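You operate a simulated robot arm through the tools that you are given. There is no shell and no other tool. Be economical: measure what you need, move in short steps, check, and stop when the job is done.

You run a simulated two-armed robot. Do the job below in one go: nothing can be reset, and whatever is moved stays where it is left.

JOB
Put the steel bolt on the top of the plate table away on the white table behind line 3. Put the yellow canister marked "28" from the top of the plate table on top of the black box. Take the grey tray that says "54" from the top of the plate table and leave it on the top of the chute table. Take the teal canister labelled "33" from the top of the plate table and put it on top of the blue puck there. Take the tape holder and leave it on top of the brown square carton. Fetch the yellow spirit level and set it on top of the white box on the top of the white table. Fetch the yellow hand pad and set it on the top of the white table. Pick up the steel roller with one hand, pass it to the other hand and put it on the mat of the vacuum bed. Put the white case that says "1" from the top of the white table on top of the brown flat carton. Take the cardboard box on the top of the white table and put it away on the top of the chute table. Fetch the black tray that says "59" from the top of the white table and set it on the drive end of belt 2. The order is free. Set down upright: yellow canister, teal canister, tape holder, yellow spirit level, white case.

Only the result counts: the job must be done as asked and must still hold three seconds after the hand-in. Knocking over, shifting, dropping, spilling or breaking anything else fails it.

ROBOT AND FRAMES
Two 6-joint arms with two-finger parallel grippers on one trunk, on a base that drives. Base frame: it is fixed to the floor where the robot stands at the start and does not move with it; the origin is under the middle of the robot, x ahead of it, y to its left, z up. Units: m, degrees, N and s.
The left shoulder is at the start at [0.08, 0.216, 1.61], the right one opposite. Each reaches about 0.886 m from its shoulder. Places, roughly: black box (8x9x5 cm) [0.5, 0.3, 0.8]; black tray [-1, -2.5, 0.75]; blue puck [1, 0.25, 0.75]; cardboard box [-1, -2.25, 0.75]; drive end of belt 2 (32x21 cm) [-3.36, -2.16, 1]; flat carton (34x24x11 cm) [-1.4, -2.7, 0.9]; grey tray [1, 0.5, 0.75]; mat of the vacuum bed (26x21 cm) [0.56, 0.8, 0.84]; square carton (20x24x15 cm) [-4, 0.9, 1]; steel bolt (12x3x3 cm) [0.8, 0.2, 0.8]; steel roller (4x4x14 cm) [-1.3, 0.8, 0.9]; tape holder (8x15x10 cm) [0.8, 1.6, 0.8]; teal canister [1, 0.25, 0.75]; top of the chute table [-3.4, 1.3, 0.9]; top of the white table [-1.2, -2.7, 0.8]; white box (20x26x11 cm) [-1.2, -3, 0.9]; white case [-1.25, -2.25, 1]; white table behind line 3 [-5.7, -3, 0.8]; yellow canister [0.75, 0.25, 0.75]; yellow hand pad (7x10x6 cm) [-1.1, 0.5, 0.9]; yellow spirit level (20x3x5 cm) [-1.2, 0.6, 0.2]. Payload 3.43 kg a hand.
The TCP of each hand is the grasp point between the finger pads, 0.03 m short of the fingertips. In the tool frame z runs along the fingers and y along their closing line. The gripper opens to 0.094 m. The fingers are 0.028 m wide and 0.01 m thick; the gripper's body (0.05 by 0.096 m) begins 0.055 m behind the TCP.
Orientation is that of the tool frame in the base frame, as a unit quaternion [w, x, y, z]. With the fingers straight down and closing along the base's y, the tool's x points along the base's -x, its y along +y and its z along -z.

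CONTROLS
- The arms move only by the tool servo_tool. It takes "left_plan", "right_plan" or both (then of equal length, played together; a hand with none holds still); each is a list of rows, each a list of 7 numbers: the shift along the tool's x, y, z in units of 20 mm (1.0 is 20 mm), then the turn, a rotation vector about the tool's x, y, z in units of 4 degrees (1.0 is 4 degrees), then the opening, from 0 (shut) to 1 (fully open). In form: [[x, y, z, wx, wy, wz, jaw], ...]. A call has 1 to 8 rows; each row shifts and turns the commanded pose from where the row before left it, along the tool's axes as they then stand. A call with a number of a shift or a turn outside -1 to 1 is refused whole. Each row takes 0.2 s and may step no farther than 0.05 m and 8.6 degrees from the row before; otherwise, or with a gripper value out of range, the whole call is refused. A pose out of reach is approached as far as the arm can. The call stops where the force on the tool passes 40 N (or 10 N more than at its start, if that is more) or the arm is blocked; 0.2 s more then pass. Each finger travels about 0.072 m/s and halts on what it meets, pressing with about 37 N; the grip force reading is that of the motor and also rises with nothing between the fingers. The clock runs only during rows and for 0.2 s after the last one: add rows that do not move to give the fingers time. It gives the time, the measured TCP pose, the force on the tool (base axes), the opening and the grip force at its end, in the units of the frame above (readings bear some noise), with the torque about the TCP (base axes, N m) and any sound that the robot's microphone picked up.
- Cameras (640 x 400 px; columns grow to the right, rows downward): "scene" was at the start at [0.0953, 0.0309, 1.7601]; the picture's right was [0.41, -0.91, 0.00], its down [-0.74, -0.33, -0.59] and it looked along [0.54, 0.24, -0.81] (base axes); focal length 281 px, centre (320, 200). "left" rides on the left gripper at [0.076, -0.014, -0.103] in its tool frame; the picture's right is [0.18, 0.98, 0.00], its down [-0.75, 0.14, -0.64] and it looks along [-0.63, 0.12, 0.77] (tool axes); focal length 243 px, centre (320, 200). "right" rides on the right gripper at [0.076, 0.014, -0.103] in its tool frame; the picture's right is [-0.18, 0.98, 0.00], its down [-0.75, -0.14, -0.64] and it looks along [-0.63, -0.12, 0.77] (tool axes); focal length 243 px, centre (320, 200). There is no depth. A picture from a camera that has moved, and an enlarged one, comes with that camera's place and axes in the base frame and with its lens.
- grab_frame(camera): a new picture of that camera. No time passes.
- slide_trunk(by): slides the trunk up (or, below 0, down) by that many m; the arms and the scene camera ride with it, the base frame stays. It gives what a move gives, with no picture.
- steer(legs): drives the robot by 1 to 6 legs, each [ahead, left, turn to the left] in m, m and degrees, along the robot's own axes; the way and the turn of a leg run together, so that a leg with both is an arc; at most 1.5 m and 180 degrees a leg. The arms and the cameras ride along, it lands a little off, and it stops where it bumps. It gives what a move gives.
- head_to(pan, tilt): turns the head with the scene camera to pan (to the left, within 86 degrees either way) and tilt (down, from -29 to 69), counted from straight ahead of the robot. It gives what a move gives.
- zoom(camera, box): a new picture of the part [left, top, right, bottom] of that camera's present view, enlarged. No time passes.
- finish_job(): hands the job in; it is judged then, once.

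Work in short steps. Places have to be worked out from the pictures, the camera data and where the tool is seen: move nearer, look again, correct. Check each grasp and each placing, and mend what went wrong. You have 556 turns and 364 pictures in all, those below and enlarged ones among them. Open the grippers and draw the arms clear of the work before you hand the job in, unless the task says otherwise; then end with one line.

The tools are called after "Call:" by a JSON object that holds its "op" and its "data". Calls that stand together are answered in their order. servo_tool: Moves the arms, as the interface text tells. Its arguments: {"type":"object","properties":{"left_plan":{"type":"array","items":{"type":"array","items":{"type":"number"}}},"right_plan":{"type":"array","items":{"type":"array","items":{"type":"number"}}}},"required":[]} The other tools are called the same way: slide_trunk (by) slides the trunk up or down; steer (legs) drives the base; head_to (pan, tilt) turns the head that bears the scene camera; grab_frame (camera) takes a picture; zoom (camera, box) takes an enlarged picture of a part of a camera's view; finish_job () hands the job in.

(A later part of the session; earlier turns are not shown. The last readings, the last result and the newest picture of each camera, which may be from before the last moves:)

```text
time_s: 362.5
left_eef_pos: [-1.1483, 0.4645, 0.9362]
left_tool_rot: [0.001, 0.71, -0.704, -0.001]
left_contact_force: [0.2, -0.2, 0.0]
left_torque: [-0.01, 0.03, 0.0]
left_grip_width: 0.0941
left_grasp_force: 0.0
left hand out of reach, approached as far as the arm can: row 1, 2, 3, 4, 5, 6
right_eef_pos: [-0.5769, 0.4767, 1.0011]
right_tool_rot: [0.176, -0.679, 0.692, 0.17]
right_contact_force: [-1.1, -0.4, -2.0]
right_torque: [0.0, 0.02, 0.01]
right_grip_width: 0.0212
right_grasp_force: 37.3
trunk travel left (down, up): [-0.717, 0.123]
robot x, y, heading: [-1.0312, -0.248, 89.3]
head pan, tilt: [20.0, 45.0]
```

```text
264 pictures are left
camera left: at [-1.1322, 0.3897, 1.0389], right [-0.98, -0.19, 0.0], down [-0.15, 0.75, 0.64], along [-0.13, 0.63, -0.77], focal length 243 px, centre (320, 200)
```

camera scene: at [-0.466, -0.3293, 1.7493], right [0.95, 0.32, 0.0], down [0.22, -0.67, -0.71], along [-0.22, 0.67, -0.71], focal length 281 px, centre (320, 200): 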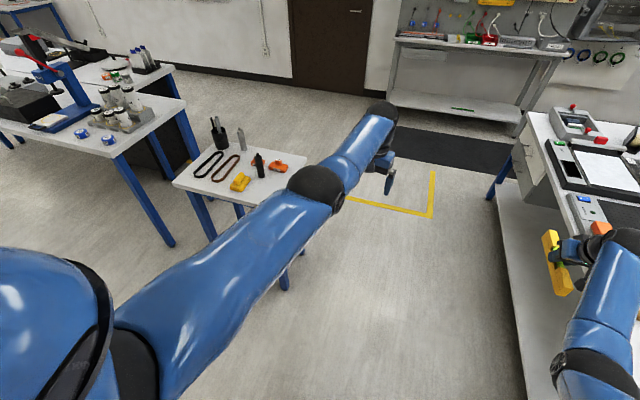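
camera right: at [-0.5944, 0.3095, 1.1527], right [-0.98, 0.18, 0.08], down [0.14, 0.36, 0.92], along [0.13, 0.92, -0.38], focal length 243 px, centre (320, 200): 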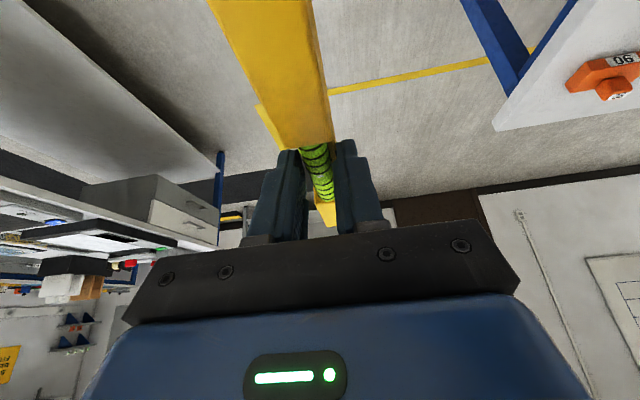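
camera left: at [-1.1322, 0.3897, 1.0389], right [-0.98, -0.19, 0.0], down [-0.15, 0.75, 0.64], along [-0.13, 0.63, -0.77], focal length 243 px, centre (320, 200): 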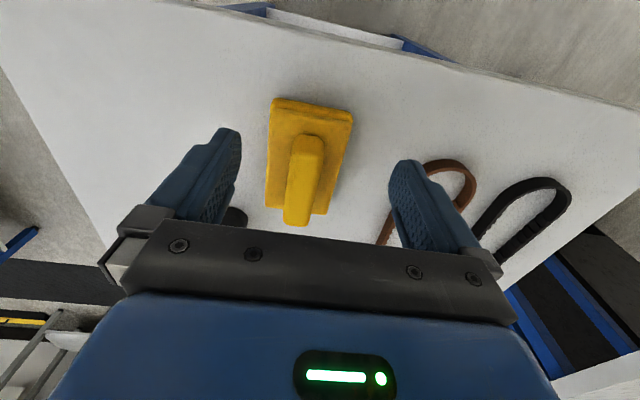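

The hand is just short in y but over the pad. I correct x, lower the trunk 2 cm and close.

Call:
{"op": "servo_tool", "data": {"left_plan": [[0, -0.45, 0, 0, 0, 0, 1]]}}

Call:
{"op": "slide_trunk", "data": {"by": -0.025}}

Call:
{"op": "servo_tool", "data": {"left_plan": [[-0.6, 0, 0, 0, 0, 0, 1], [0, 0, 0, 0, 0, 0, 0], [0, 0, 0, 0, 0, 0, 0], [0, 0, 0, 0, 0, 0, 0]]}}

Call:
{"op": "grab_frame", "data": {"camera": "left"}}

```text
time_s: 362.9
left_eef_pos: [-1.1395, 0.464, 0.938]
left_tool_rot: [0.0, 0.711, -0.703, 0.0]
left_contact_force: [0.3, 1.2, 0.7]
left_torque: [0.03, 0.04, 0.03]
left_grip_width: 0.094
left_grasp_force: 0.1
left hand out of reach, approached as far as the arm can: row 1
right_eef_pos: [-0.5764, 0.4786, 1.0006]
right_tool_rot: [0.175, -0.679, 0.692, 0.171]
right_contact_force: [0.8, -0.6, -1.5]
right_torque: [-0.01, -0.02, 0.0]
right_grip_width: 0.0213
right_grasp_force: 37.1
trunk travel left (down, up): [-0.717, 0.123]
robot x, y, heading: [-1.032, -0.2439, 89.3]
head pan, tilt: [20.0, 45.0]
```

```text
time_s: 363.6
left_eef_pos: [-1.1393, 0.4649, 0.9134]
left_tool_rot: [0.001, 0.711, -0.704, -0.001]
left_contact_force: [-1.1, -0.2, -0.3]
left_torque: [0.0, -0.01, 0.05]
left_grip_width: 0.0937
left_grasp_force: 0.1
right_eef_pos: [-0.5758, 0.4788, 0.9751]
right_tool_rot: [0.175, -0.68, 0.691, 0.17]
right_contact_force: [-0.5, 0.4, -2.1]
right_torque: [-0.04, 0.01, -0.03]
right_grip_width: 0.0213
right_grasp_force: 37.4
trunk travel left (down, up): [-0.692, 0.148]
robot x, y, heading: [-1.0304, -0.2444, 89.0]
head pan, tilt: [20.0, 45.0]
```

```text
time_s: 364.6
left_eef_pos: [-1.1403, 0.4662, 0.916]
left_tool_rot: [0.0, 0.711, -0.704, -0.001]
left_contact_force: [0.5, -0.6, 0.9]
left_torque: [0.03, 0.0, -0.06]
left_grip_width: 0.0212
left_grasp_force: 37.4
left hand out of reach, approached as far as the arm can: row 1
right_eef_pos: [-0.5757, 0.4784, 0.976]
right_tool_rot: [0.176, -0.68, 0.691, 0.17]
right_contact_force: [0.5, -0.4, -2.4]
right_torque: [-0.05, 0.01, -0.01]
right_grip_width: 0.0212
right_grasp_force: 36.9
trunk travel left (down, up): [-0.692, 0.148]
robot x, y, heading: [-1.0321, -0.2511, 89.3]
head pan, tilt: [20.0, 45.0]
```

```text
263 pictures are left
camera left: at [-1.1251, 0.3914, 1.018], right [-0.98, -0.19, 0.0], down [-0.15, 0.75, 0.64], along [-0.13, 0.63, -0.77], focal length 243 px, centre (320, 200)
```

left: 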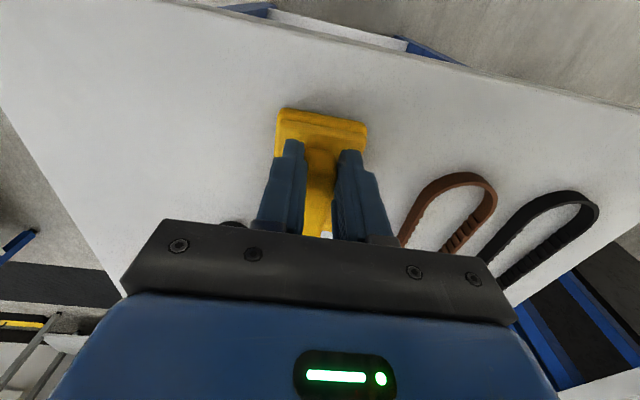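

It gripped the handle (21 mm). I raise the trunk and check.

Call:
{"op": "slide_trunk", "data": {"by": 0.13}}

Call:
{"op": "grab_frame", "data": {"camera": "left"}}

```text
time_s: 366.2
left_eef_pos: [-1.1411, 0.4662, 1.0459]
left_tool_rot: [0.001, 0.71, -0.704, -0.001]
left_contact_force: [0.4, -0.3, -0.7]
left_torque: [-0.04, -0.01, 0.03]
left_grip_width: 0.021
left_grasp_force: 37.3
right_eef_pos: [-0.5776, 0.4782, 1.1039]
right_tool_rot: [0.175, -0.68, 0.691, 0.17]
right_contact_force: [0.7, 0.1, -1.0]
right_torque: [-0.07, 0.01, 0.01]
right_grip_width: 0.0213
right_grasp_force: 36.6
trunk travel left (down, up): [-0.822, 0.018]
robot x, y, heading: [-1.0343, -0.2458, 89.4]
head pan, tilt: [20.0, 45.0]
```

```text
262 pictures are left
camera left: at [-1.1251, 0.3918, 1.1475], right [-0.98, -0.19, 0.0], down [-0.15, 0.75, 0.64], along [-0.13, 0.63, -0.77], focal length 243 px, centre (320, 200)
```

left: 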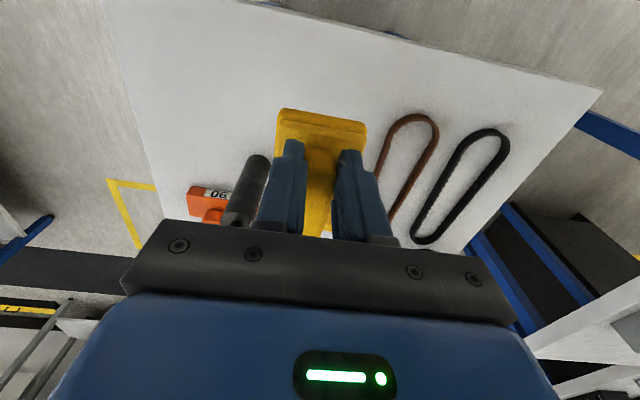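

Pad held. I back off, turn right 180° in the open area, and face the white table.

Call:
{"op": "steer", "data": {"legs": [[-0.65, -0.3, 0], [0, 0, -180]]}}

Call:
{"op": "head_to", "data": {"pan": -10, "tilt": 35}}

Call:
{"op": "grab_frame", "data": {"camera": "scene"}}

```text
time_s: 377.5
left_eef_pos: [-0.6279, -1.615, 1.0466]
left_tool_rot: [0.0, 0.705, 0.709, 0.0]
left_contact_force: [-0.8, 0.2, -0.3]
left_torque: [-0.01, 0.04, 0.01]
left_grip_width: 0.0206
left_grasp_force: 36.4
right_eef_pos: [-1.1935, -1.6243, 1.1061]
right_tool_rot: [0.17, 0.693, 0.679, -0.176]
right_contact_force: [-0.6, 0.2, -1.5]
right_torque: [0.04, 0.0, 0.03]
right_grip_width: 0.0212
right_grasp_force: 36.4
trunk travel left (down, up): [-0.822, 0.018]
robot x, y, heading: [-0.7365, -0.8993, -91.1]
head pan, tilt: [20.0, 45.0]
```

```text
time_s: 378.4
left_eef_pos: [-0.6281, -1.6144, 1.0449]
left_tool_rot: [0.001, 0.706, 0.709, 0.0]
left_contact_force: [0.2, 0.3, -0.7]
left_torque: [-0.01, -0.02, -0.03]
left_grip_width: 0.0212
left_grasp_force: 37.1
right_eef_pos: [-1.192, -1.6231, 1.1059]
right_tool_rot: [0.17, 0.693, 0.678, -0.175]
right_contact_force: [-0.3, 0.1, -0.8]
right_torque: [0.04, -0.03, -0.01]
right_grip_width: 0.0212
right_grasp_force: 37.0
trunk travel left (down, up): [-0.822, 0.018]
robot x, y, heading: [-0.7328, -0.8956, -90.8]
head pan, tilt: [-10.0, 35.0]
```

```text
261 pictures are left
camera scene: at [-0.7524, -1.0144, 1.7691], right [-0.98, 0.19, 0.0], down [0.11, 0.56, -0.82], along [-0.16, -0.8, -0.57], focal length 281 px, centre (320, 200)
```

scene: 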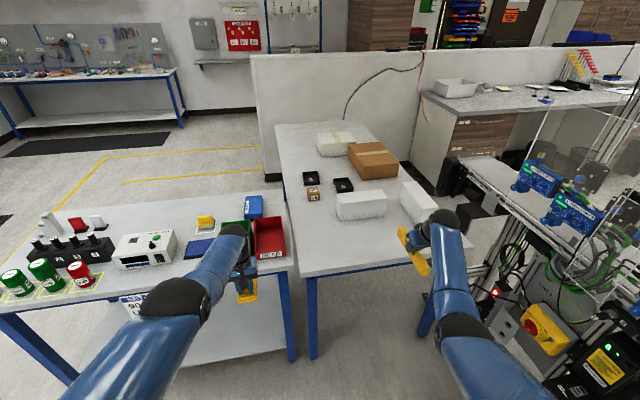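

I zoom on the white table's items.

Call:
{"op": "zoom", "data": {"camera": "scene", "box": [265, 115, 465, 285]}}

```text
2.35 times, centred on (365, 200) of scene
camera zoom: at [-0.7524, -1.0144, 1.7691], right [-0.98, 0.19, 0.0], down [0.11, 0.56, -0.82], along [-0.16, -0.8, -0.57], focal length 662 px, centre (214, 200)
```

zoom: 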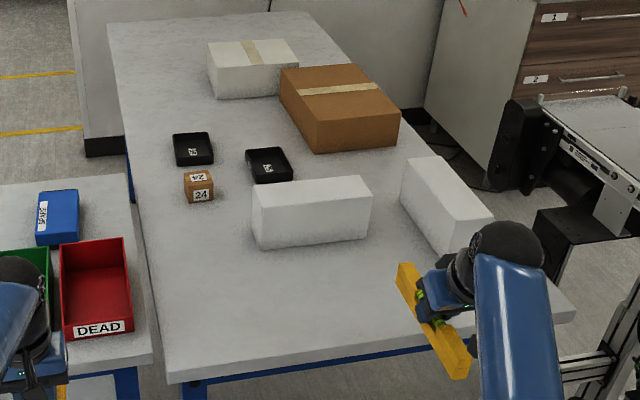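

White table items: white box ≈(−1.27,−2.96), flat carton ≈(−1.46,−2.68), cube "24", two black trays, two white cases. Pad and level are best placed from the table's east side, so I drive around the bins table.

Call:
{"op": "steer", "data": {"legs": [[0, 0, 90], [0.9, -0.2, 0], [0.9, 0, 0], [0, 0, -90], [1.0, 0, 0], [0.95, 0, 0]]}}

Call:
{"op": "head_to", "data": {"pan": -50, "tilt": 35}}

Call:
{"op": "grab_frame", "data": {"camera": "scene"}}

```text
time_s: 404.6
left_eef_pos: [1.1698, -3.7763, 1.0478]
left_tool_rot: [0.001, 0.701, 0.713, 0.001]
left_contact_force: [0.5, 0.4, -0.1]
left_torque: [0.02, 0.02, 0.01]
left_grip_width: 0.0207
left_grasp_force: 37.3
right_eef_pos: [0.6062, -3.7941, 1.1052]
right_tool_rot: [0.172, 0.688, 0.683, -0.176]
right_contact_force: [0.1, 0.2, -1.8]
right_torque: [0.02, -0.01, 0.01]
right_grip_width: 0.0213
right_grasp_force: 36.7
trunk travel left (down, up): [-0.822, 0.018]
robot x, y, heading: [1.0561, -3.0613, -90.2]
head pan, tilt: [-10.0, 35.0]
```

```text
time_s: 405.6
left_eef_pos: [1.1701, -3.7788, 1.0457]
left_tool_rot: [0.0, 0.7, 0.714, 0.002]
left_contact_force: [0.5, -0.2, -0.9]
left_torque: [0.03, -0.02, 0.02]
left_grip_width: 0.0211
left_grasp_force: 37.1
right_eef_pos: [0.6064, -3.7957, 1.1058]
right_tool_rot: [0.172, 0.688, 0.683, -0.175]
right_contact_force: [0.4, 0.0, -1.1]
right_torque: [-0.04, -0.04, 0.03]
right_grip_width: 0.021
right_grasp_force: 37.1
trunk travel left (down, up): [-0.822, 0.018]
robot x, y, heading: [1.0539, -3.0643, -90.3]
head pan, tilt: [-50.0, 35.0]
```

```text
259 pictures are left
camera scene: at [0.9851, -3.1506, 1.7691], right [-0.64, 0.77, 0.0], down [0.44, 0.37, -0.82], along [-0.63, -0.52, -0.57], focal length 281 px, centre (320, 200)
```

scene: 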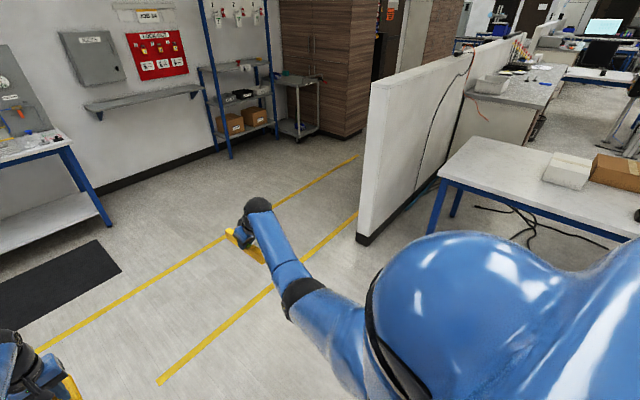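

Open floor east of the table. I turn to face −x and drive toward the table.

Call:
{"op": "steer", "data": {"legs": [[0, 0, -90], [0.95, 0, 0]]}}

Call:
{"op": "head_to", "data": {"pan": -8, "tilt": 40}}

Call:
{"op": "grab_frame", "data": {"camera": "scene"}}

```text
time_s: 414.3
left_eef_pos: [-0.5978, -3.1999, 1.047]
left_tool_rot: [0.0, 1.0, 0.016, -0.002]
left_contact_force: [-0.4, 0.1, -0.4]
left_torque: [0.0, -0.01, 0.01]
left_grip_width: 0.0208
left_grasp_force: 36.9
right_eef_pos: [-0.6241, -2.6355, 1.1061]
right_tool_rot: [0.0, 0.969, 0.003, -0.245]
right_contact_force: [0.6, -0.3, -1.6]
right_torque: [0.01, 0.0, 0.01]
right_grip_width: 0.0211
right_grasp_force: 37.2
trunk travel left (down, up): [-0.822, 0.018]
robot x, y, heading: [0.1138, -3.075, -179.4]
head pan, tilt: [-50.0, 35.0]
```

```text
time_s: 415.4
left_eef_pos: [-0.6004, -3.1999, 1.046]
left_tool_rot: [0.001, 1.0, 0.015, 0.0]
left_contact_force: [0.1, -0.1, -1.1]
left_torque: [-0.02, -0.03, -0.02]
left_grip_width: 0.0208
left_grasp_force: 36.9
right_eef_pos: [-0.6247, -2.6364, 1.1059]
right_tool_rot: [-0.001, 0.97, 0.003, -0.245]
right_contact_force: [-0.1, 1.0, -1.2]
right_torque: [0.0, -0.02, 0.0]
right_grip_width: 0.0211
right_grasp_force: 37.2
trunk travel left (down, up): [-0.822, 0.018]
robot x, y, heading: [0.1107, -3.0762, -179.6]
head pan, tilt: [-8.0, 40.0]
```

```text
258 pictures are left
camera scene: at [-0.0047, -3.0638, 1.7616], right [0.13, 0.99, 0.0], down [0.64, -0.08, -0.77], along [-0.76, 0.1, -0.64], focal length 281 px, centre (320, 200)
```

scene: 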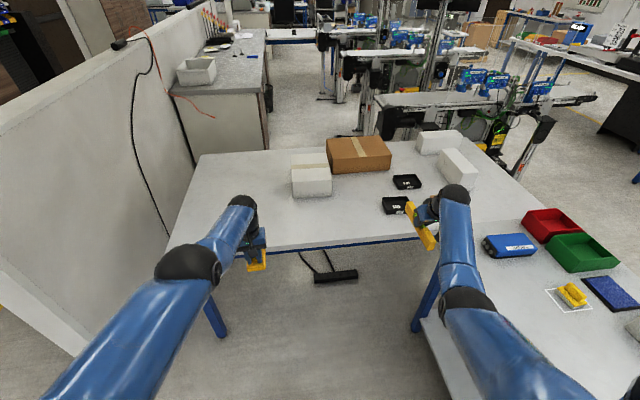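

White box top ≈(−1.274, −2.94). I slide left and forward so the level hovers above it.

Call:
{"op": "steer", "data": {"legs": [[0, 0.3, 0], [0.58, 0, 0]]}}

Call:
{"op": "grab_frame", "data": {"camera": "right"}}

Call:
{"op": "grab_frame", "data": {"camera": "scene"}}

```text
time_s: 420.4
left_eef_pos: [-1.172, -3.5148, 1.0474]
left_tool_rot: [0.001, 1.0, 0.021, -0.001]
left_contact_force: [0.7, -0.8, -0.2]
left_torque: [0.03, -0.05, 0.0]
left_grip_width: 0.0207
left_grasp_force: 37.1
right_eef_pos: [-1.2021, -2.952, 1.1072]
right_tool_rot: [0.001, 0.969, 0.008, -0.246]
right_contact_force: [0.2, -0.6, -1.0]
right_torque: [-0.02, -0.01, -0.03]
right_grip_width: 0.0212
right_grasp_force: 37.2
trunk travel left (down, up): [-0.822, 0.018]
robot x, y, heading: [-0.4662, -3.3818, -178.8]
head pan, tilt: [-8.0, 40.0]
```

```text
257 pictures are left
camera right: at [-1.0858, -2.964, 1.1604], right [-0.15, -0.99, 0.08], down [-0.36, 0.13, 0.92], along [-0.92, 0.1, -0.37], focal length 243 px, centre (320, 200)
```

right: 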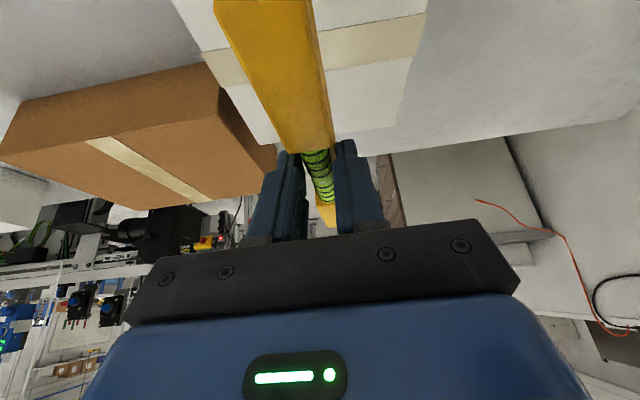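

```text
256 pictures are left
camera scene: at [-0.5768, -3.373, 1.7619], right [0.12, 0.99, 0.0], down [0.64, -0.08, -0.77], along [-0.76, 0.09, -0.64], focal length 281 px, centre (320, 200)
```

scene: 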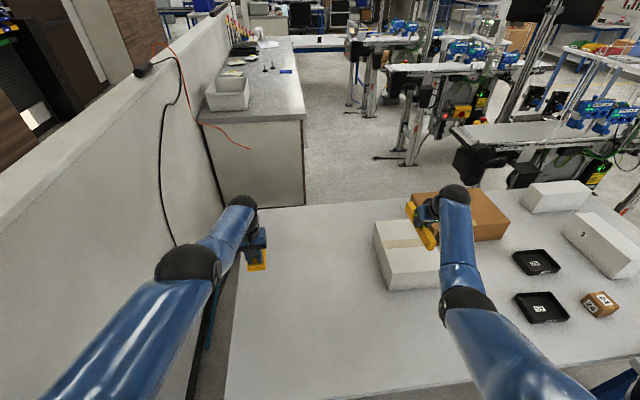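

I zoom to read the case and tray labels.

Call:
{"op": "zoom", "data": {"camera": "scene", "box": [480, 160, 640, 340]}}

Call:
{"op": "zoom", "data": {"camera": "scene", "box": [350, 180, 500, 300]}}

```text
2.22 times, centred on (560, 250) of scene
camera zoom: at [-0.5768, -3.373, 1.7619], right [0.12, 0.99, 0.0], down [0.64, -0.08, -0.77], along [-0.76, 0.09, -0.64], focal length 625 px, centre (-213, 89)
```

zoom: 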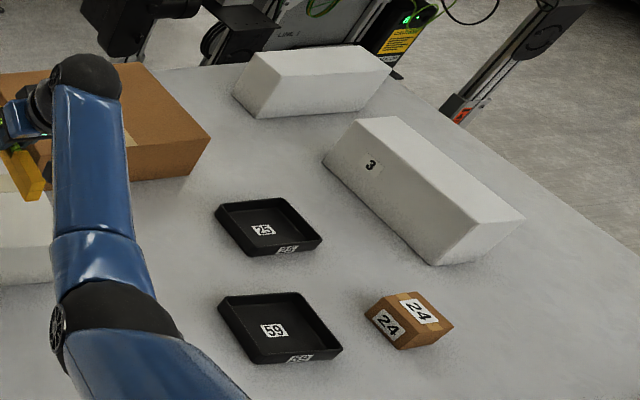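

```text
3.33 times, centred on (425, 240) of scene
camera zoom: at [-0.5768, -3.373, 1.7619], right [0.12, 0.99, 0.0], down [0.64, -0.08, -0.77], along [-0.76, 0.09, -0.64], focal length 938 px, centre (-30, 67)
```

zoom: 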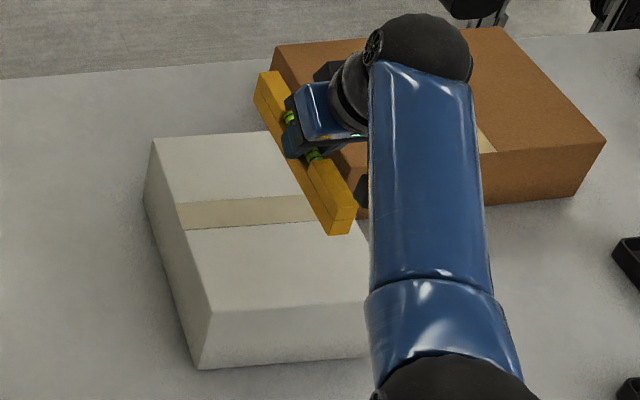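

Case "3" is the nearer one, so "1" is the one at the far NW; tray 59 is the one nearest the edge. Box top centre ≈(−1.27, −2.945). I lower the trunk 10 cm and extend forward 7 cm.

Call:
{"op": "slide_trunk", "data": {"by": -0.08}}

Call:
{"op": "servo_tool", "data": {"right_plan": [[-0.75, -0.1, 0.4, 0, 0, 0, 0], [-0.75, -0.1, 0.4, 0, 0, 0, 0], [-0.75, -0.1, 0.4, 0, 0, 0, 0], [-0.75, -0.05, 0.4, 0, 0, 0, 0]]}}

Call:
{"op": "grab_frame", "data": {"camera": "right"}}

```text
time_s: 421.5
left_eef_pos: [-1.1733, -3.5147, 0.9666]
left_tool_rot: [0.001, 1.0, 0.021, -0.001]
left_contact_force: [0.2, 0.2, -0.9]
left_torque: [0.0, -0.05, 0.0]
left_grip_width: 0.0209
left_grasp_force: 36.9
right_eef_pos: [-1.2042, -2.9522, 1.0263]
right_tool_rot: [0.0, 0.969, 0.008, -0.245]
right_contact_force: [0.8, -0.8, -1.1]
right_torque: [0.05, -0.01, 0.02]
right_grip_width: 0.0213
right_grasp_force: 36.9
trunk travel left (down, up): [-0.742, 0.098]
robot x, y, heading: [-0.4598, -3.3849, -178.7]
head pan, tilt: [-8.0, 40.0]
```

```text
time_s: 422.5
left_eef_pos: [-1.1733, -3.5156, 0.9656]
left_tool_rot: [0.001, 1.0, 0.021, 0.0]
left_contact_force: [-0.2, -0.7, -0.9]
left_torque: [-0.03, -0.03, 0.01]
left_grip_width: 0.0209
left_grasp_force: 36.7
right_eef_pos: [-1.2588, -2.9474, 1.0258]
right_tool_rot: [0.001, 0.969, 0.008, -0.245]
right_contact_force: [0.4, -0.1, -0.4]
right_torque: [-0.02, -0.03, 0.02]
right_grip_width: 0.0214
right_grasp_force: 36.6
right hand out of reach, approached as far as the arm can: row 4
trunk travel left (down, up): [-0.742, 0.098]
robot x, y, heading: [-0.464, -3.3819, -179.0]
head pan, tilt: [-8.0, 40.0]
```

```text
253 pictures are left
camera right: at [-1.1417, -2.9595, 1.0805], right [-0.15, -0.99, 0.08], down [-0.36, 0.13, 0.92], along [-0.92, 0.1, -0.38], focal length 243 px, centre (320, 200)
```

right: 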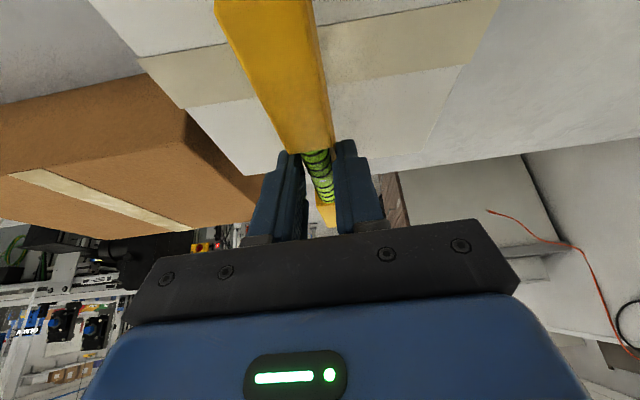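

In position. I lower with small trunk steps.

Call:
{"op": "slide_trunk", "data": {"by": -0.025}}

Call:
{"op": "grab_frame", "data": {"camera": "right"}}

```text
time_s: 423.2
left_eef_pos: [-1.1736, -3.5153, 0.9394]
left_tool_rot: [0.001, 1.0, 0.021, 0.001]
left_contact_force: [0.1, -0.1, -0.8]
left_torque: [0.02, -0.04, 0.0]
left_grip_width: 0.0207
left_grasp_force: 37.0
right_eef_pos: [-1.257, -2.9469, 1.0011]
right_tool_rot: [0.0, 0.97, 0.008, -0.244]
right_contact_force: [-0.2, 0.4, -2.1]
right_torque: [0.03, 0.01, -0.01]
right_grip_width: 0.0211
right_grasp_force: 37.3
trunk travel left (down, up): [-0.717, 0.123]
robot x, y, heading: [-0.4631, -3.388, -178.8]
head pan, tilt: [-8.0, 40.0]
```

```text
252 pictures are left
camera right: at [-1.142, -2.959, 1.0551], right [-0.15, -0.99, 0.08], down [-0.36, 0.13, 0.92], along [-0.92, 0.11, -0.38], focal length 243 px, centre (320, 200)
```

right: 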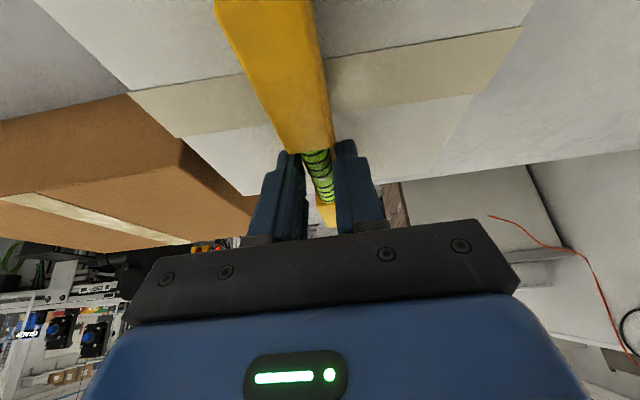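

Not touching yet. I servo down in 3 mm rows, letting the force guard catch contact.

Call:
{"op": "servo_tool", "data": {"right_plan": [[0.07, 0, 0.13, 0, 0, 0, 0], [0.07, 0, 0.13, 0, 0, 0, 0], [0.07, 0, 0.13, 0, 0, 0, 0], [0.07, 0, 0.13, 0, 0, 0, 0], [0.07, 0, 0.13, 0, 0, 0, 0]]}}

```text
time_s: 424.4
left_eef_pos: [-1.1736, -3.5171, 0.9416]
left_tool_rot: [0.001, 1.0, 0.021, -0.001]
left_contact_force: [-0.2, 1.1, -0.4]
left_torque: [0.0, -0.01, -0.01]
left_grip_width: 0.0207
left_grasp_force: 36.9
right_eef_pos: [-1.2556, -2.9485, 0.9952]
right_tool_rot: [0.0, 0.969, 0.008, -0.248]
right_contact_force: [-3.9, 1.0, 13.2]
right_torque: [0.02, -0.72, 0.04]
right_grip_width: 0.0213
right_grasp_force: 37.1
right hand out of reach, approached as far as the arm can: row 3
trunk travel left (down, up): [-0.717, 0.123]
robot x, y, heading: [-0.4653, -3.382, -179.0]
head pan, tilt: [-8.0, 40.0]
```

Contact 13 N, nearer the robot-side end. I check the level's pitch in the scene view.

Call:
{"op": "zoom", "data": {"camera": "scene", "box": [350, 170, 510, 300]}}

Call:
{"op": "grab_frame", "data": {"camera": "right"}}

```text
3.08 times, centred on (430, 235) of scene
camera zoom: at [-0.5781, -3.3749, 1.657], right [0.12, 0.99, 0.0], down [0.64, -0.08, -0.77], along [-0.76, 0.09, -0.64], focal length 866 px, centre (-18, 92)
```

zoom: 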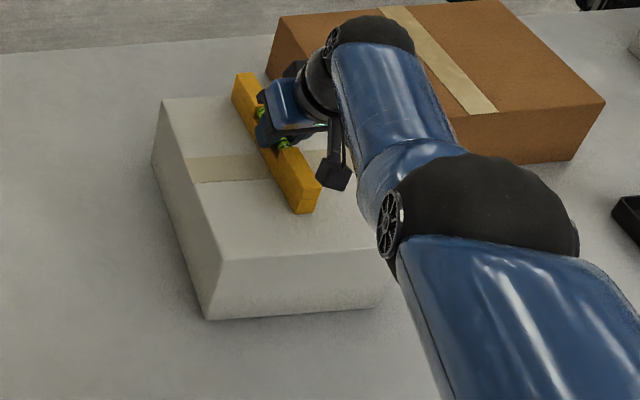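

```text
250 pictures are left
camera right: at [-1.139, -2.9604, 1.0485], right [-0.15, -0.99, 0.08], down [-0.35, 0.13, 0.93], along [-0.92, 0.11, -0.37], focal length 243 px, centre (320, 200)
```

right: 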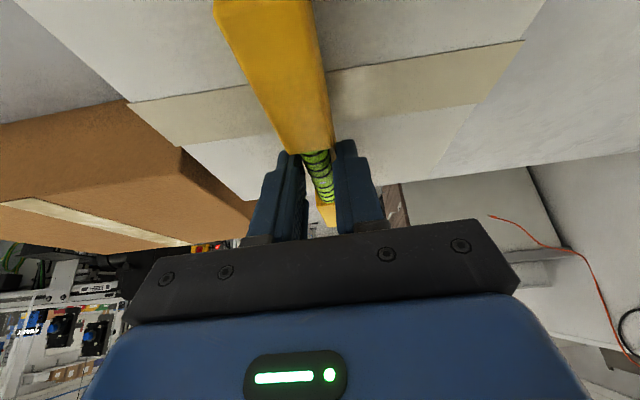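

The level lies well inside the box top. I press 3 mm more to flatten it, then open slowly.

Call:
{"op": "servo_tool", "data": {"right_plan": [[0.05, 0, 0.1, 0, 0, 0, 0], [0, 0, 0, 0, 0, 0, 0]]}}

Call:
{"op": "servo_tool", "data": {"right_plan": [[0, 0, 0, 0, 0, 0, 0.3], [0, 0, 0, 0, 0, 0, 0.4], [0, 0, 0, 0, 0, 0, 0.45], [0, 0, 0, 0, 0, 0, 0.45]]}}

Call:
{"op": "grab_frame", "data": {"camera": "right"}}

```text
time_s: 425.0
left_eef_pos: [-1.1729, -3.5178, 0.9417]
left_tool_rot: [0.0, 1.0, 0.021, -0.001]
left_contact_force: [-0.2, 0.6, -0.5]
left_torque: [0.01, -0.01, 0.02]
left_grip_width: 0.0208
left_grasp_force: 36.9
right_eef_pos: [-1.255, -2.9484, 0.9957]
right_tool_rot: [-0.001, 0.968, 0.008, -0.249]
right_contact_force: [-10.0, 2.8, 23.5]
right_torque: [0.1, 0.6, 0.02]
right_grip_width: 0.0218
right_grasp_force: 37.0
trunk travel left (down, up): [-0.717, 0.123]
robot x, y, heading: [-0.4598, -3.3856, -178.9]
head pan, tilt: [-8.0, 40.0]
```

```text
time_s: 426.0
left_eef_pos: [-1.1743, -3.5161, 0.9408]
left_tool_rot: [0.002, 1.0, 0.021, 0.0]
left_contact_force: [0.5, 0.3, -0.3]
left_torque: [-0.04, -0.01, -0.03]
left_grip_width: 0.0209
left_grasp_force: 37.2
right_eef_pos: [-1.2548, -2.9467, 0.9881]
right_tool_rot: [0.001, 0.97, 0.008, -0.244]
right_contact_force: [0.0, 0.4, 0.4]
right_torque: [0.01, -0.05, -0.01]
right_grip_width: 0.0423
right_grasp_force: 0.0
trunk travel left (down, up): [-0.717, 0.123]
robot x, y, heading: [-0.4633, -3.3851, -179.0]
head pan, tilt: [-8.0, 40.0]
```

```text
249 pictures are left
camera right: at [-1.1379, -2.9596, 1.0421], right [-0.15, -0.99, 0.08], down [-0.36, 0.13, 0.92], along [-0.92, 0.11, -0.38], focal length 243 px, centre (320, 200)
```

right: 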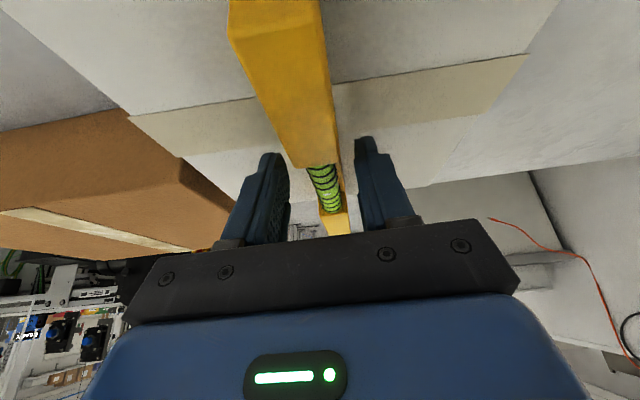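

The level stands upright. I rise vertically with the trunk.

Call:
{"op": "slide_trunk", "data": {"by": 0.1}}

Call:
{"op": "grab_frame", "data": {"camera": "right"}}

Call:
{"op": "grab_frame", "data": {"camera": "left"}}

```text
time_s: 427.4
left_eef_pos: [-1.1742, -3.5152, 1.04]
left_tool_rot: [0.001, 1.0, 0.022, 0.0]
left_contact_force: [-0.5, 0.2, -0.3]
left_torque: [0.02, -0.03, -0.01]
left_grip_width: 0.0208
left_grasp_force: 37.1
right_eef_pos: [-1.2528, -2.9484, 1.0898]
right_tool_rot: [0.0, 0.97, 0.008, -0.245]
right_contact_force: [0.1, 0.0, -0.1]
right_torque: [0.0, 0.01, -0.02]
right_grip_width: 0.0424
right_grasp_force: 0.0
trunk travel left (down, up): [-0.817, 0.023]
robot x, y, heading: [-0.4596, -3.3826, -178.7]
head pan, tilt: [-8.0, 40.0]
```

```text
248 pictures are left
camera right: at [-1.1376, -2.9599, 1.1427], right [-0.15, -0.99, 0.08], down [-0.36, 0.13, 0.92], along [-0.92, 0.11, -0.38], focal length 243 px, centre (320, 200)
```

right: 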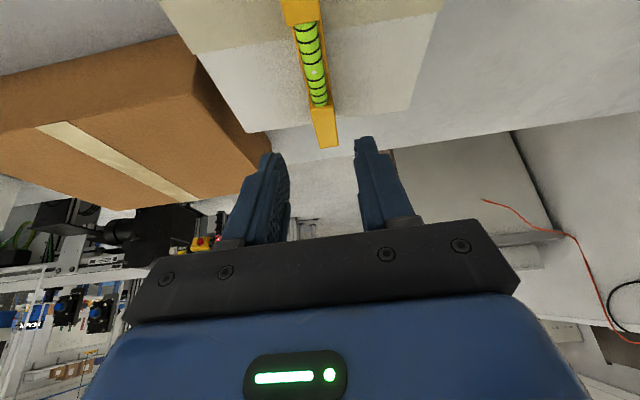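

```text
247 pictures are left
camera left: at [-1.0979, -3.4968, 1.1427], right [0.23, -0.97, 0.0], down [-0.75, -0.17, 0.64], along [-0.63, -0.15, -0.77], focal length 243 px, centre (320, 200)
```

left: 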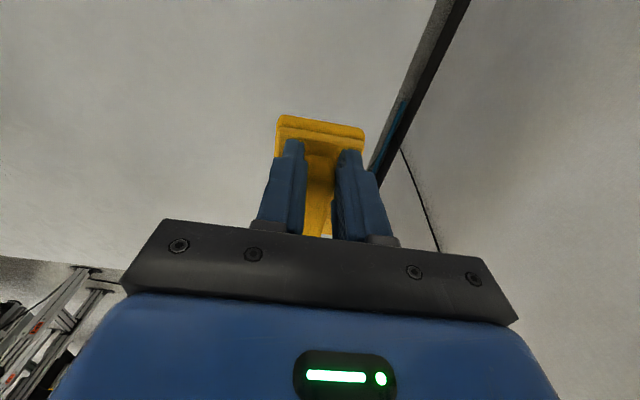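

Level is fine. I'll place the pad by retracting and lowering the left arm at the current trunk height, toward (−1.0, −3.40).

Call:
{"op": "servo_tool", "data": {"left_plan": [[0.9, -0.7, 0.9, 0, 0, 0, 0], [0.9, -0.7, 0.9, 0, 0, 0, 0], [0.9, -0.7, 0.9, 0, 0, 0, 0], [0.9, -0.7, 0.9, 0, 0, 0, 0], [0.9, -0.7, 0.9, 0, 0, 0, 0], [0.9, -0.7, 0.9, 0, 0, 0, 0], [0.9, -0.7, 0.9, 0, 0, 0, 0]]}}

Call:
{"op": "grab_frame", "data": {"camera": "left"}}

```text
time_s: 429.0
left_eef_pos: [-1.0724, -3.4077, 0.9044]
left_tool_rot: [0.002, 1.0, 0.021, 0.0]
left_contact_force: [0.5, 0.1, 0.0]
left_torque: [-0.04, -0.04, 0.03]
left_grip_width: 0.0211
left_grasp_force: 37.5
left hand out of reach, approached as far as the arm can: row 1, 2, 3, 4
right_eef_pos: [-1.2546, -2.9464, 1.088]
right_tool_rot: [0.0, 0.97, 0.008, -0.244]
right_contact_force: [0.2, -0.2, -0.2]
right_torque: [0.01, 0.06, 0.0]
right_grip_width: 0.0421
right_grasp_force: 0.0
trunk travel left (down, up): [-0.817, 0.023]
robot x, y, heading: [-0.4618, -3.3846, -179.1]
head pan, tilt: [-8.0, 40.0]
```

```text
246 pictures are left
camera left: at [-0.9968, -3.3882, 1.0064], right [0.23, -0.97, 0.0], down [-0.75, -0.17, 0.64], along [-0.63, -0.15, -0.77], focal length 243 px, centre (320, 200)
```

left: 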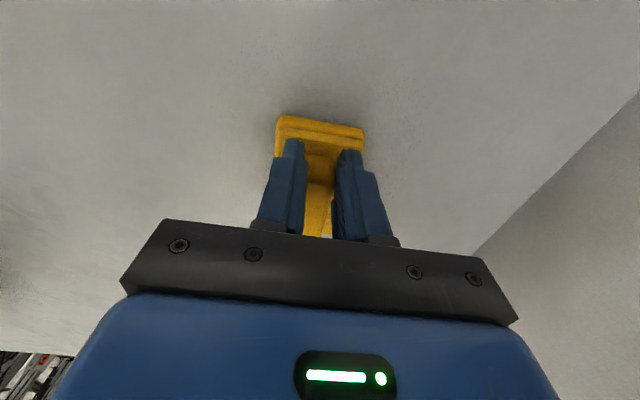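

Close to the table now. I creep down in small rows until contact.

Call:
{"op": "servo_tool", "data": {"left_plan": [[0.2, 0, 0.4, 0, 0, 0, 0], [0.2, 0, 0.4, 0, 0, 0, 0], [0.1, 0, 0.2, 0, 0, 0, 0], [0.1, 0, 0.2, 0, 0, 0, 0], [0.1, 0, 0.2, 0, 0, 0, 0], [0.1, 0, 0.2, 0, 0, 0, 0]]}}

```text
time_s: 429.6
left_eef_pos: [-1.0703, -3.408, 0.9013]
left_tool_rot: [-0.001, 1.0, 0.022, -0.01]
left_contact_force: [9.3, -4.5, 23.5]
left_torque: [-0.12, -0.89, -0.08]
left_grip_width: 0.0212
left_grasp_force: 37.1
right_eef_pos: [-1.2506, -2.9497, 1.0918]
right_tool_rot: [0.001, 0.969, 0.009, -0.247]
right_contact_force: [0.5, -1.1, 0.1]
right_torque: [0.05, 0.03, 0.0]
right_grip_width: 0.0424
right_grasp_force: 0.1
trunk travel left (down, up): [-0.817, 0.023]
robot x, y, heading: [-0.4624, -3.3844, -178.8]
head pan, tilt: [-8.0, 40.0]
stopped in row 3 (left hand): the force on the tool passed its limit at 43 N (the readings are from after the stop); the commanded pose is now the measured one
```

Contact (table ≈0.85). I release and lift.

Call:
{"op": "servo_tool", "data": {"left_plan": [[0, 0, 0, 0, 0, 0, 0.5], [0, 0, 0, 0, 0, 0, 0.5], [0, 0, 0, 0, 0, 0, 0.5], [-0.2, 0, -0.8, 0, 0, 0, 0.5], [-0.4, 0, -0.8, 0, 0, 0, 0.5], [-0.4, 0, -0.8, 0, 0, 0, 0.5], [-0.4, 0, -0.8, 0, 0, 0, 0.5]]}}

Call:
{"op": "grab_frame", "data": {"camera": "left"}}

```text
time_s: 431.2
left_eef_pos: [-1.1085, -3.4055, 0.954]
left_tool_rot: [-0.001, 1.0, 0.021, -0.008]
left_contact_force: [0.3, -0.5, 0.4]
left_torque: [0.03, 0.0, 0.02]
left_grip_width: 0.047
left_grasp_force: 0.0
left hand out of reach, approached as far as the arm can: row 4, 5, 7
right_eef_pos: [-1.2555, -2.9483, 1.0891]
right_tool_rot: [0.001, 0.969, 0.008, -0.245]
right_contact_force: [0.2, 0.0, 0.8]
right_torque: [-0.01, 0.01, 0.0]
right_grip_width: 0.0423
right_grasp_force: 0.0
trunk travel left (down, up): [-0.817, 0.023]
robot x, y, heading: [-0.4622, -3.3835, -178.8]
head pan, tilt: [-8.0, 40.0]
```

```text
245 pictures are left
camera left: at [-1.0306, -3.3869, 1.0555], right [0.23, -0.97, -0.01], down [-0.74, -0.17, 0.65], along [-0.64, -0.14, -0.76], focal length 243 px, centre (320, 200)
```

left: 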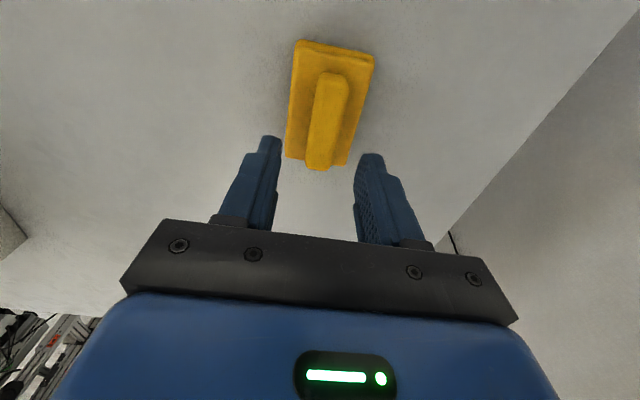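

Pad placed. Next, from this side: cube 24 (right hand) and black tray 59 (left hand). I back off and slide north a bit, then look.

Call:
{"op": "steer", "data": {"legs": [[-0.22, 0, 0], [0, -0.48, 0]]}}

Call:
{"op": "servo_tool", "data": {"right_plan": [[0, 0, 0, 0, 1, 0, 1], [0, 0, 0, 0, 1, 0, 1], [0, 0, 0, 0, 1, 0, 1], [0, 0, 0, 0, 1, 0, 1], [0, 0, 0, 0, 1, 0, 1], [0, 0, 0, 0, 1, 0, 1], [0, 0, 0, 0, 1, 0, 1]]}}

Call:
{"op": "head_to", "data": {"pan": -10, "tilt": 50}}

Call:
{"op": "grab_frame", "data": {"camera": "scene"}}

Call:
{"op": "grab_frame", "data": {"camera": "right"}}

```text
time_s: 435.3
left_eef_pos: [-0.8996, -2.9262, 0.9546]
left_tool_rot: [-0.002, 1.0, 0.019, -0.009]
left_contact_force: [0.8, 0.4, -0.7]
left_torque: [-0.01, 0.03, 0.0]
left_grip_width: 0.0465
left_grasp_force: 0.0
right_eef_pos: [-1.0441, -2.4698, 1.0894]
right_tool_rot: [-0.001, 0.97, 0.006, -0.245]
right_contact_force: [-0.5, 0.3, -0.7]
right_torque: [-0.01, 0.01, 0.01]
right_grip_width: 0.042
right_grasp_force: 0.0
trunk travel left (down, up): [-0.817, 0.023]
robot x, y, heading: [-0.2532, -2.9059, -179.0]
head pan, tilt: [-8.0, 40.0]
```

```text
time_s: 436.9
left_eef_pos: [-0.9, -2.9269, 0.955]
left_tool_rot: [-0.001, 1.0, 0.02, -0.01]
left_contact_force: [0.1, -0.4, 0.8]
left_torque: [-0.02, -0.01, 0.0]
left_grip_width: 0.0471
left_grasp_force: 0.1
right_eef_pos: [-0.9676, -2.4918, 1.1115]
right_tool_rot: [-0.002, 1.0, 0.007, -0.001]
right_contact_force: [-0.2, -0.1, -0.8]
right_torque: [-0.02, 0.0, 0.01]
right_grip_width: 0.0939
right_grasp_force: 0.0
right hand out of reach, approached as far as the arm can: row 1, 2, 3, 4, 5, 6, 7
trunk travel left (down, up): [-0.817, 0.023]
robot x, y, heading: [-0.2542, -2.9083, -178.9]
head pan, tilt: [-8.0, 40.0]
```

```text
time_s: 437.6
left_eef_pos: [-0.8993, -2.9254, 0.9554]
left_tool_rot: [-0.001, 1.0, 0.02, -0.01]
left_contact_force: [-0.5, 0.2, 0.1]
left_torque: [-0.04, -0.03, -0.02]
left_grip_width: 0.0468
left_grasp_force: 0.0
right_eef_pos: [-0.9668, -2.4926, 1.1104]
right_tool_rot: [-0.001, 1.0, 0.006, -0.002]
right_contact_force: [0.1, -0.5, 0.1]
right_torque: [0.03, 0.01, -0.02]
right_grip_width: 0.094
right_grasp_force: 0.1
trunk travel left (down, up): [-0.817, 0.023]
robot x, y, heading: [-0.2511, -2.9062, -179.1]
head pan, tilt: [-10.0, 50.0]
```

```text
244 pictures are left
camera scene: at [-0.3629, -2.8943, 1.7425], right [0.16, 0.99, 0.0], down [0.76, -0.12, -0.64], along [-0.63, 0.1, -0.77], focal length 281 px, centre (320, 200)
```

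scene: 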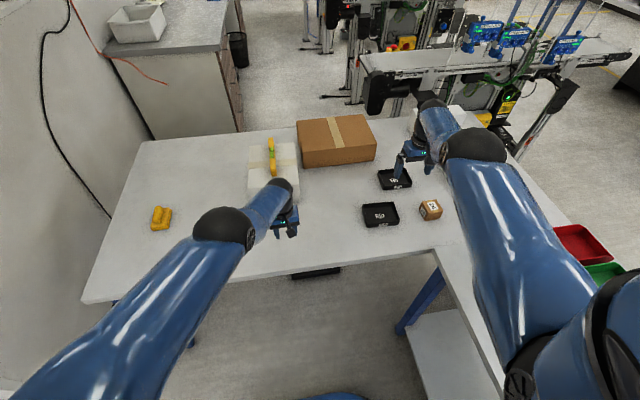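

```text
243 pictures are left
camera right: at [-0.8902, -2.5045, 1.2126], right [-0.17, -0.98, 0.0], down [-0.75, 0.13, 0.65], along [-0.64, 0.11, -0.76], focal length 243 px, centre (320, 200)
```

right: 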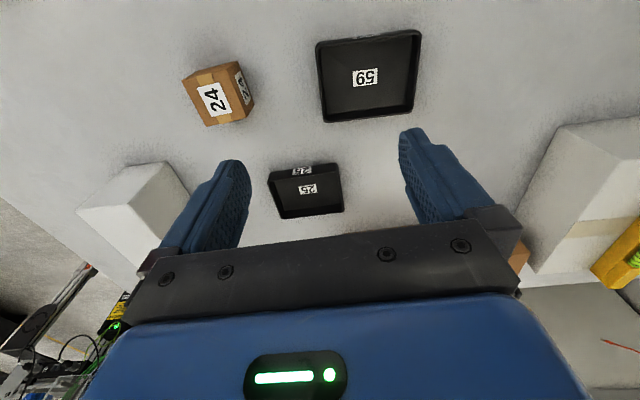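

Cube 24 ≈(−0.960, −2.361), tray 59 spans x −1.04…−0.94, y −2.612…−2.49. I move the right hand over the cube and look closer.

Call:
{"op": "servo_tool", "data": {"right_plan": [[0, -0.9, 0, 0, 0, 0, 1], [0, -0.9, 0, 0, 0, 0, 1], [0, -0.9, 0.3, 0, 0, 0, 1], [0, -0.9, 0.6, 0, 0, 0, 1], [0, -0.9, 0.8, 0, 0, 0, 1], [0, -0.9, 0.8, 0, 0, 0, 1], [0, -0.9, 0.8, 0, 0, 0, 1]]}}

Call:
{"op": "grab_frame", "data": {"camera": "right"}}

```text
time_s: 439.2
left_eef_pos: [-0.9, -2.9248, 0.9543]
left_tool_rot: [-0.001, 1.0, 0.019, -0.009]
left_contact_force: [0.2, -0.1, 0.0]
left_torque: [-0.03, -0.02, 0.03]
left_grip_width: 0.0469
left_grasp_force: 0.0
right_eef_pos: [-0.9134, -2.3915, 1.0627]
right_tool_rot: [0.0, 1.0, 0.006, -0.002]
right_contact_force: [-0.3, 0.2, -0.1]
right_torque: [-0.02, 0.0, -0.03]
right_grip_width: 0.0939
right_grasp_force: 0.0
right hand out of reach, approached as far as the arm can: row 1, 2, 3, 4, 5, 6, 7
trunk travel left (down, up): [-0.817, 0.023]
robot x, y, heading: [-0.2555, -2.9061, -179.0]
head pan, tilt: [-10.0, 50.0]
```

```text
242 pictures are left
camera right: at [-0.8356, -2.4045, 1.1637], right [-0.17, -0.98, 0.0], down [-0.75, 0.13, 0.65], along [-0.64, 0.11, -0.76], focal length 243 px, centre (320, 200)
```

right: 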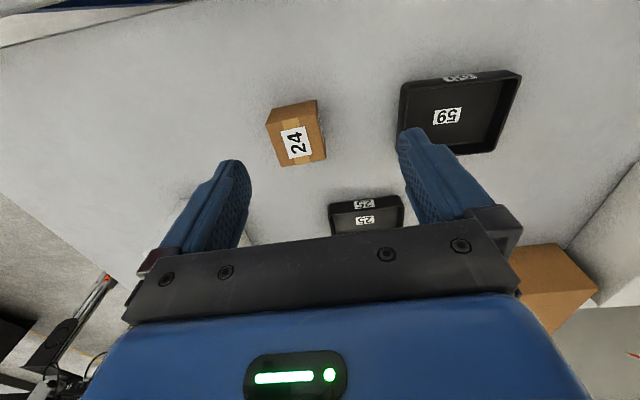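

The cube is axis-aligned at (−0.965, −2.358). I raise the left hand first so I can lower the trunk for reach.

Call:
{"op": "servo_tool", "data": {"left_plan": [[-0.8, 0, -0.8, 0, 0, 0, 1], [-0.8, 0, -0.8, 0, 0, 0, 1], [-0.8, 0, -0.8, 0, 0, 0, 1], [-0.6, 0, -0.8, 0, 0, 0, 1], [-0.4, 0, -0.8, 0, 0, 0, 1]]}}

Call:
{"op": "slide_trunk", "data": {"by": -0.1}}

Call:
{"op": "servo_tool", "data": {"left_plan": [[-0.2, 0, -0.8, 0, -1, 0, 1], [-0.2, 0, -0.8, 0, -1, 0, 1], [0, 0, -0.8, 0, -1, 0, 1], [0, 0, -0.8, 0, -1, 0, 1], [0, 0, -0.8, 0, -1, 0, 1]], "right_plan": [[-0.6, -0.4, -0.4, 0, 0, 0, 1], [-0.6, -0.4, -0.4, 0, 0, 0, 1], [-0.6, -0.4, -0.4, 0, 0, 0, 1], [-0.6, -0.4, -0.4, 0, 0, 0, 1], [-0.4, -0.2, -0.4, 0, 0, 0, 1]]}}

Call:
{"op": "slide_trunk", "data": {"by": -0.1}}

```text
time_s: 440.4
left_eef_pos: [-0.9479, -2.9341, 1.0464]
left_tool_rot: [0.0, 1.0, 0.019, -0.009]
left_contact_force: [0.3, 0.4, -0.4]
left_torque: [-0.01, -0.01, 0.02]
left_grip_width: 0.0937
left_grasp_force: 0.0
left hand out of reach, approached as far as the arm can: row 2, 3, 4
right_eef_pos: [-0.9141, -2.3916, 1.0629]
right_tool_rot: [-0.002, 1.0, 0.006, -0.003]
right_contact_force: [0.1, 0.2, 0.5]
right_torque: [0.01, 0.01, -0.02]
right_grip_width: 0.094
right_grasp_force: 0.0
trunk travel left (down, up): [-0.817, 0.023]
robot x, y, heading: [-0.2541, -2.908, -179.0]
head pan, tilt: [-10.0, 50.0]
```

```text
time_s: 441.7
left_eef_pos: [-0.9494, -2.9332, 0.9466]
left_tool_rot: [-0.002, 1.0, 0.019, -0.009]
left_contact_force: [0.6, -0.8, 0.0]
left_torque: [-0.01, -0.03, -0.01]
left_grip_width: 0.094
left_grasp_force: 0.1
right_eef_pos: [-0.9137, -2.3913, 0.9627]
right_tool_rot: [-0.003, 1.0, 0.006, -0.003]
right_contact_force: [0.9, -0.2, 0.0]
right_torque: [-0.01, 0.0, 0.01]
right_grip_width: 0.0942
right_grasp_force: 0.0
trunk travel left (down, up): [-0.717, 0.123]
robot x, y, heading: [-0.2547, -2.9075, -178.9]
head pan, tilt: [-10.0, 50.0]
```

```text
time_s: 442.9
left_eef_pos: [-1.0205, -2.9077, 1.0007]
left_tool_rot: [0.002, 0.983, 0.02, -0.182]
left_contact_force: [0.2, 0.3, -0.1]
left_torque: [0.02, -0.01, 0.01]
left_grip_width: 0.094
left_grasp_force: 0.0
left hand out of reach, approached as far as the arm can: row 1, 2, 3, 4, 5
right_eef_pos: [-0.923, -2.3812, 1.0106]
right_tool_rot: [-0.001, 1.0, 0.006, -0.003]
right_contact_force: [0.1, 0.3, 0.5]
right_torque: [0.04, 0.0, 0.0]
right_grip_width: 0.0943
right_grasp_force: 0.1
right hand out of reach, approached as far as the arm can: row 1, 2, 3, 4, 5
trunk travel left (down, up): [-0.717, 0.123]
robot x, y, heading: [-0.254, -2.907, -179.0]
head pan, tilt: [-10.0, 50.0]
```

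```text
time_s: 444.2
left_eef_pos: [-1.0212, -2.9088, 0.9013]
left_tool_rot: [0.002, 0.983, 0.019, -0.181]
left_contact_force: [-0.8, -0.1, -0.3]
left_torque: [0.03, 0.02, -0.02]
left_grip_width: 0.0941
left_grasp_force: 0.1
right_eef_pos: [-0.9228, -2.3827, 0.9113]
right_tool_rot: [-0.002, 1.0, 0.006, -0.003]
right_contact_force: [0.1, -0.1, -0.3]
right_torque: [0.03, 0.03, 0.0]
right_grip_width: 0.094
right_grasp_force: 0.0
trunk travel left (down, up): [-0.617, 0.223]
robot x, y, heading: [-0.2538, -2.907, -179.1]
head pan, tilt: [-10.0, 50.0]
```

Right hand is just beside the cube. I raise it, move over the cube, and check.

Call:
{"op": "servo_tool", "data": {"left_plan": [[-0.1, 0, -0.6, 0, 0, 0, 1], [-0.1, 0, -0.6, 0, 0, 0, 1], [-0.1, 0, -0.6, 0, 0, 0, 1], [0, 0, 0, 0, 0, 0, 1], [0, 0, 0, 0, 0, 0, 1]], "right_plan": [[0, 0, -1, 0, 0, 0, 1], [-0.2, -0.2, -0.8, 0, 0, 0, 1], [-0.7, -0.4, 0, 0, 0, 0, 1], [-0.7, -0.4, 0, 0, 0, 0, 1], [-0.5, -0.2, 0, 0, 0, 0, 1]]}}

Call:
{"op": "grab_frame", "data": {"camera": "right"}}

```text
time_s: 445.4
left_eef_pos: [-1.0271, -2.9022, 0.9333]
left_tool_rot: [0.003, 0.983, 0.02, -0.181]
left_contact_force: [0.1, 0.3, 0.7]
left_torque: [0.03, -0.02, -0.01]
left_grip_width: 0.0937
left_grasp_force: 0.1
left hand out of reach, approached as far as the arm can: row 1, 2, 3
right_eef_pos: [-0.9312, -2.3757, 0.9493]
right_tool_rot: [-0.002, 1.0, 0.006, -0.002]
right_contact_force: [0.3, -0.7, 0.2]
right_torque: [-0.02, -0.01, -0.02]
right_grip_width: 0.094
right_grasp_force: 0.0
right hand out of reach, approached as far as the arm can: row 1, 3, 4, 5
trunk travel left (down, up): [-0.617, 0.223]
robot x, y, heading: [-0.2531, -2.9057, -179.1]
head pan, tilt: [-10.0, 50.0]
```

```text
241 pictures are left
camera right: at [-0.854, -2.389, 1.0516], right [-0.17, -0.98, 0.0], down [-0.75, 0.13, 0.65], along [-0.64, 0.11, -0.76], focal length 243 px, centre (320, 200)
```

right: 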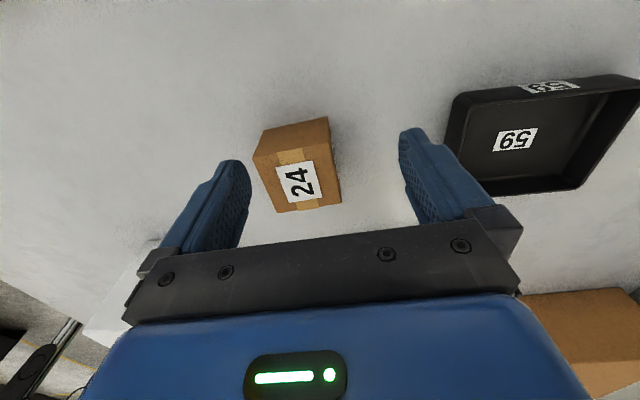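

I drive the base 3.5 cm forward and 1.7 cm right to centre over the cube.

Call:
{"op": "steer", "data": {"legs": [[0.035, -0.017, 0]]}}

Call:
{"op": "grab_frame", "data": {"camera": "right"}}

```text
time_s: 446.3
left_eef_pos: [-1.0553, -2.8896, 0.9394]
left_tool_rot: [0.001, 0.983, 0.02, -0.184]
left_contact_force: [0.1, -0.6, 0.8]
left_torque: [0.0, 0.02, -0.02]
left_grip_width: 0.0938
left_grasp_force: 0.0
right_eef_pos: [-0.96, -2.3631, 0.9558]
right_tool_rot: [-0.003, 1.0, 0.005, -0.005]
right_contact_force: [0.7, -0.8, 0.3]
right_torque: [0.01, 0.06, 0.03]
right_grip_width: 0.094
right_grasp_force: 0.0
trunk travel left (down, up): [-0.617, 0.223]
robot x, y, heading: [-0.2891, -2.8922, -179.1]
head pan, tilt: [-10.0, 50.0]
```

```text
240 pictures are left
camera right: at [-0.8816, -2.376, 1.0575], right [-0.17, -0.98, 0.0], down [-0.75, 0.13, 0.65], along [-0.64, 0.12, -0.76], focal length 243 px, centre (320, 200)
```

right: 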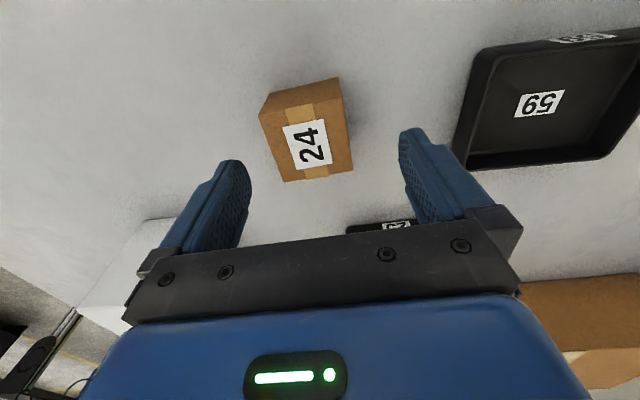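

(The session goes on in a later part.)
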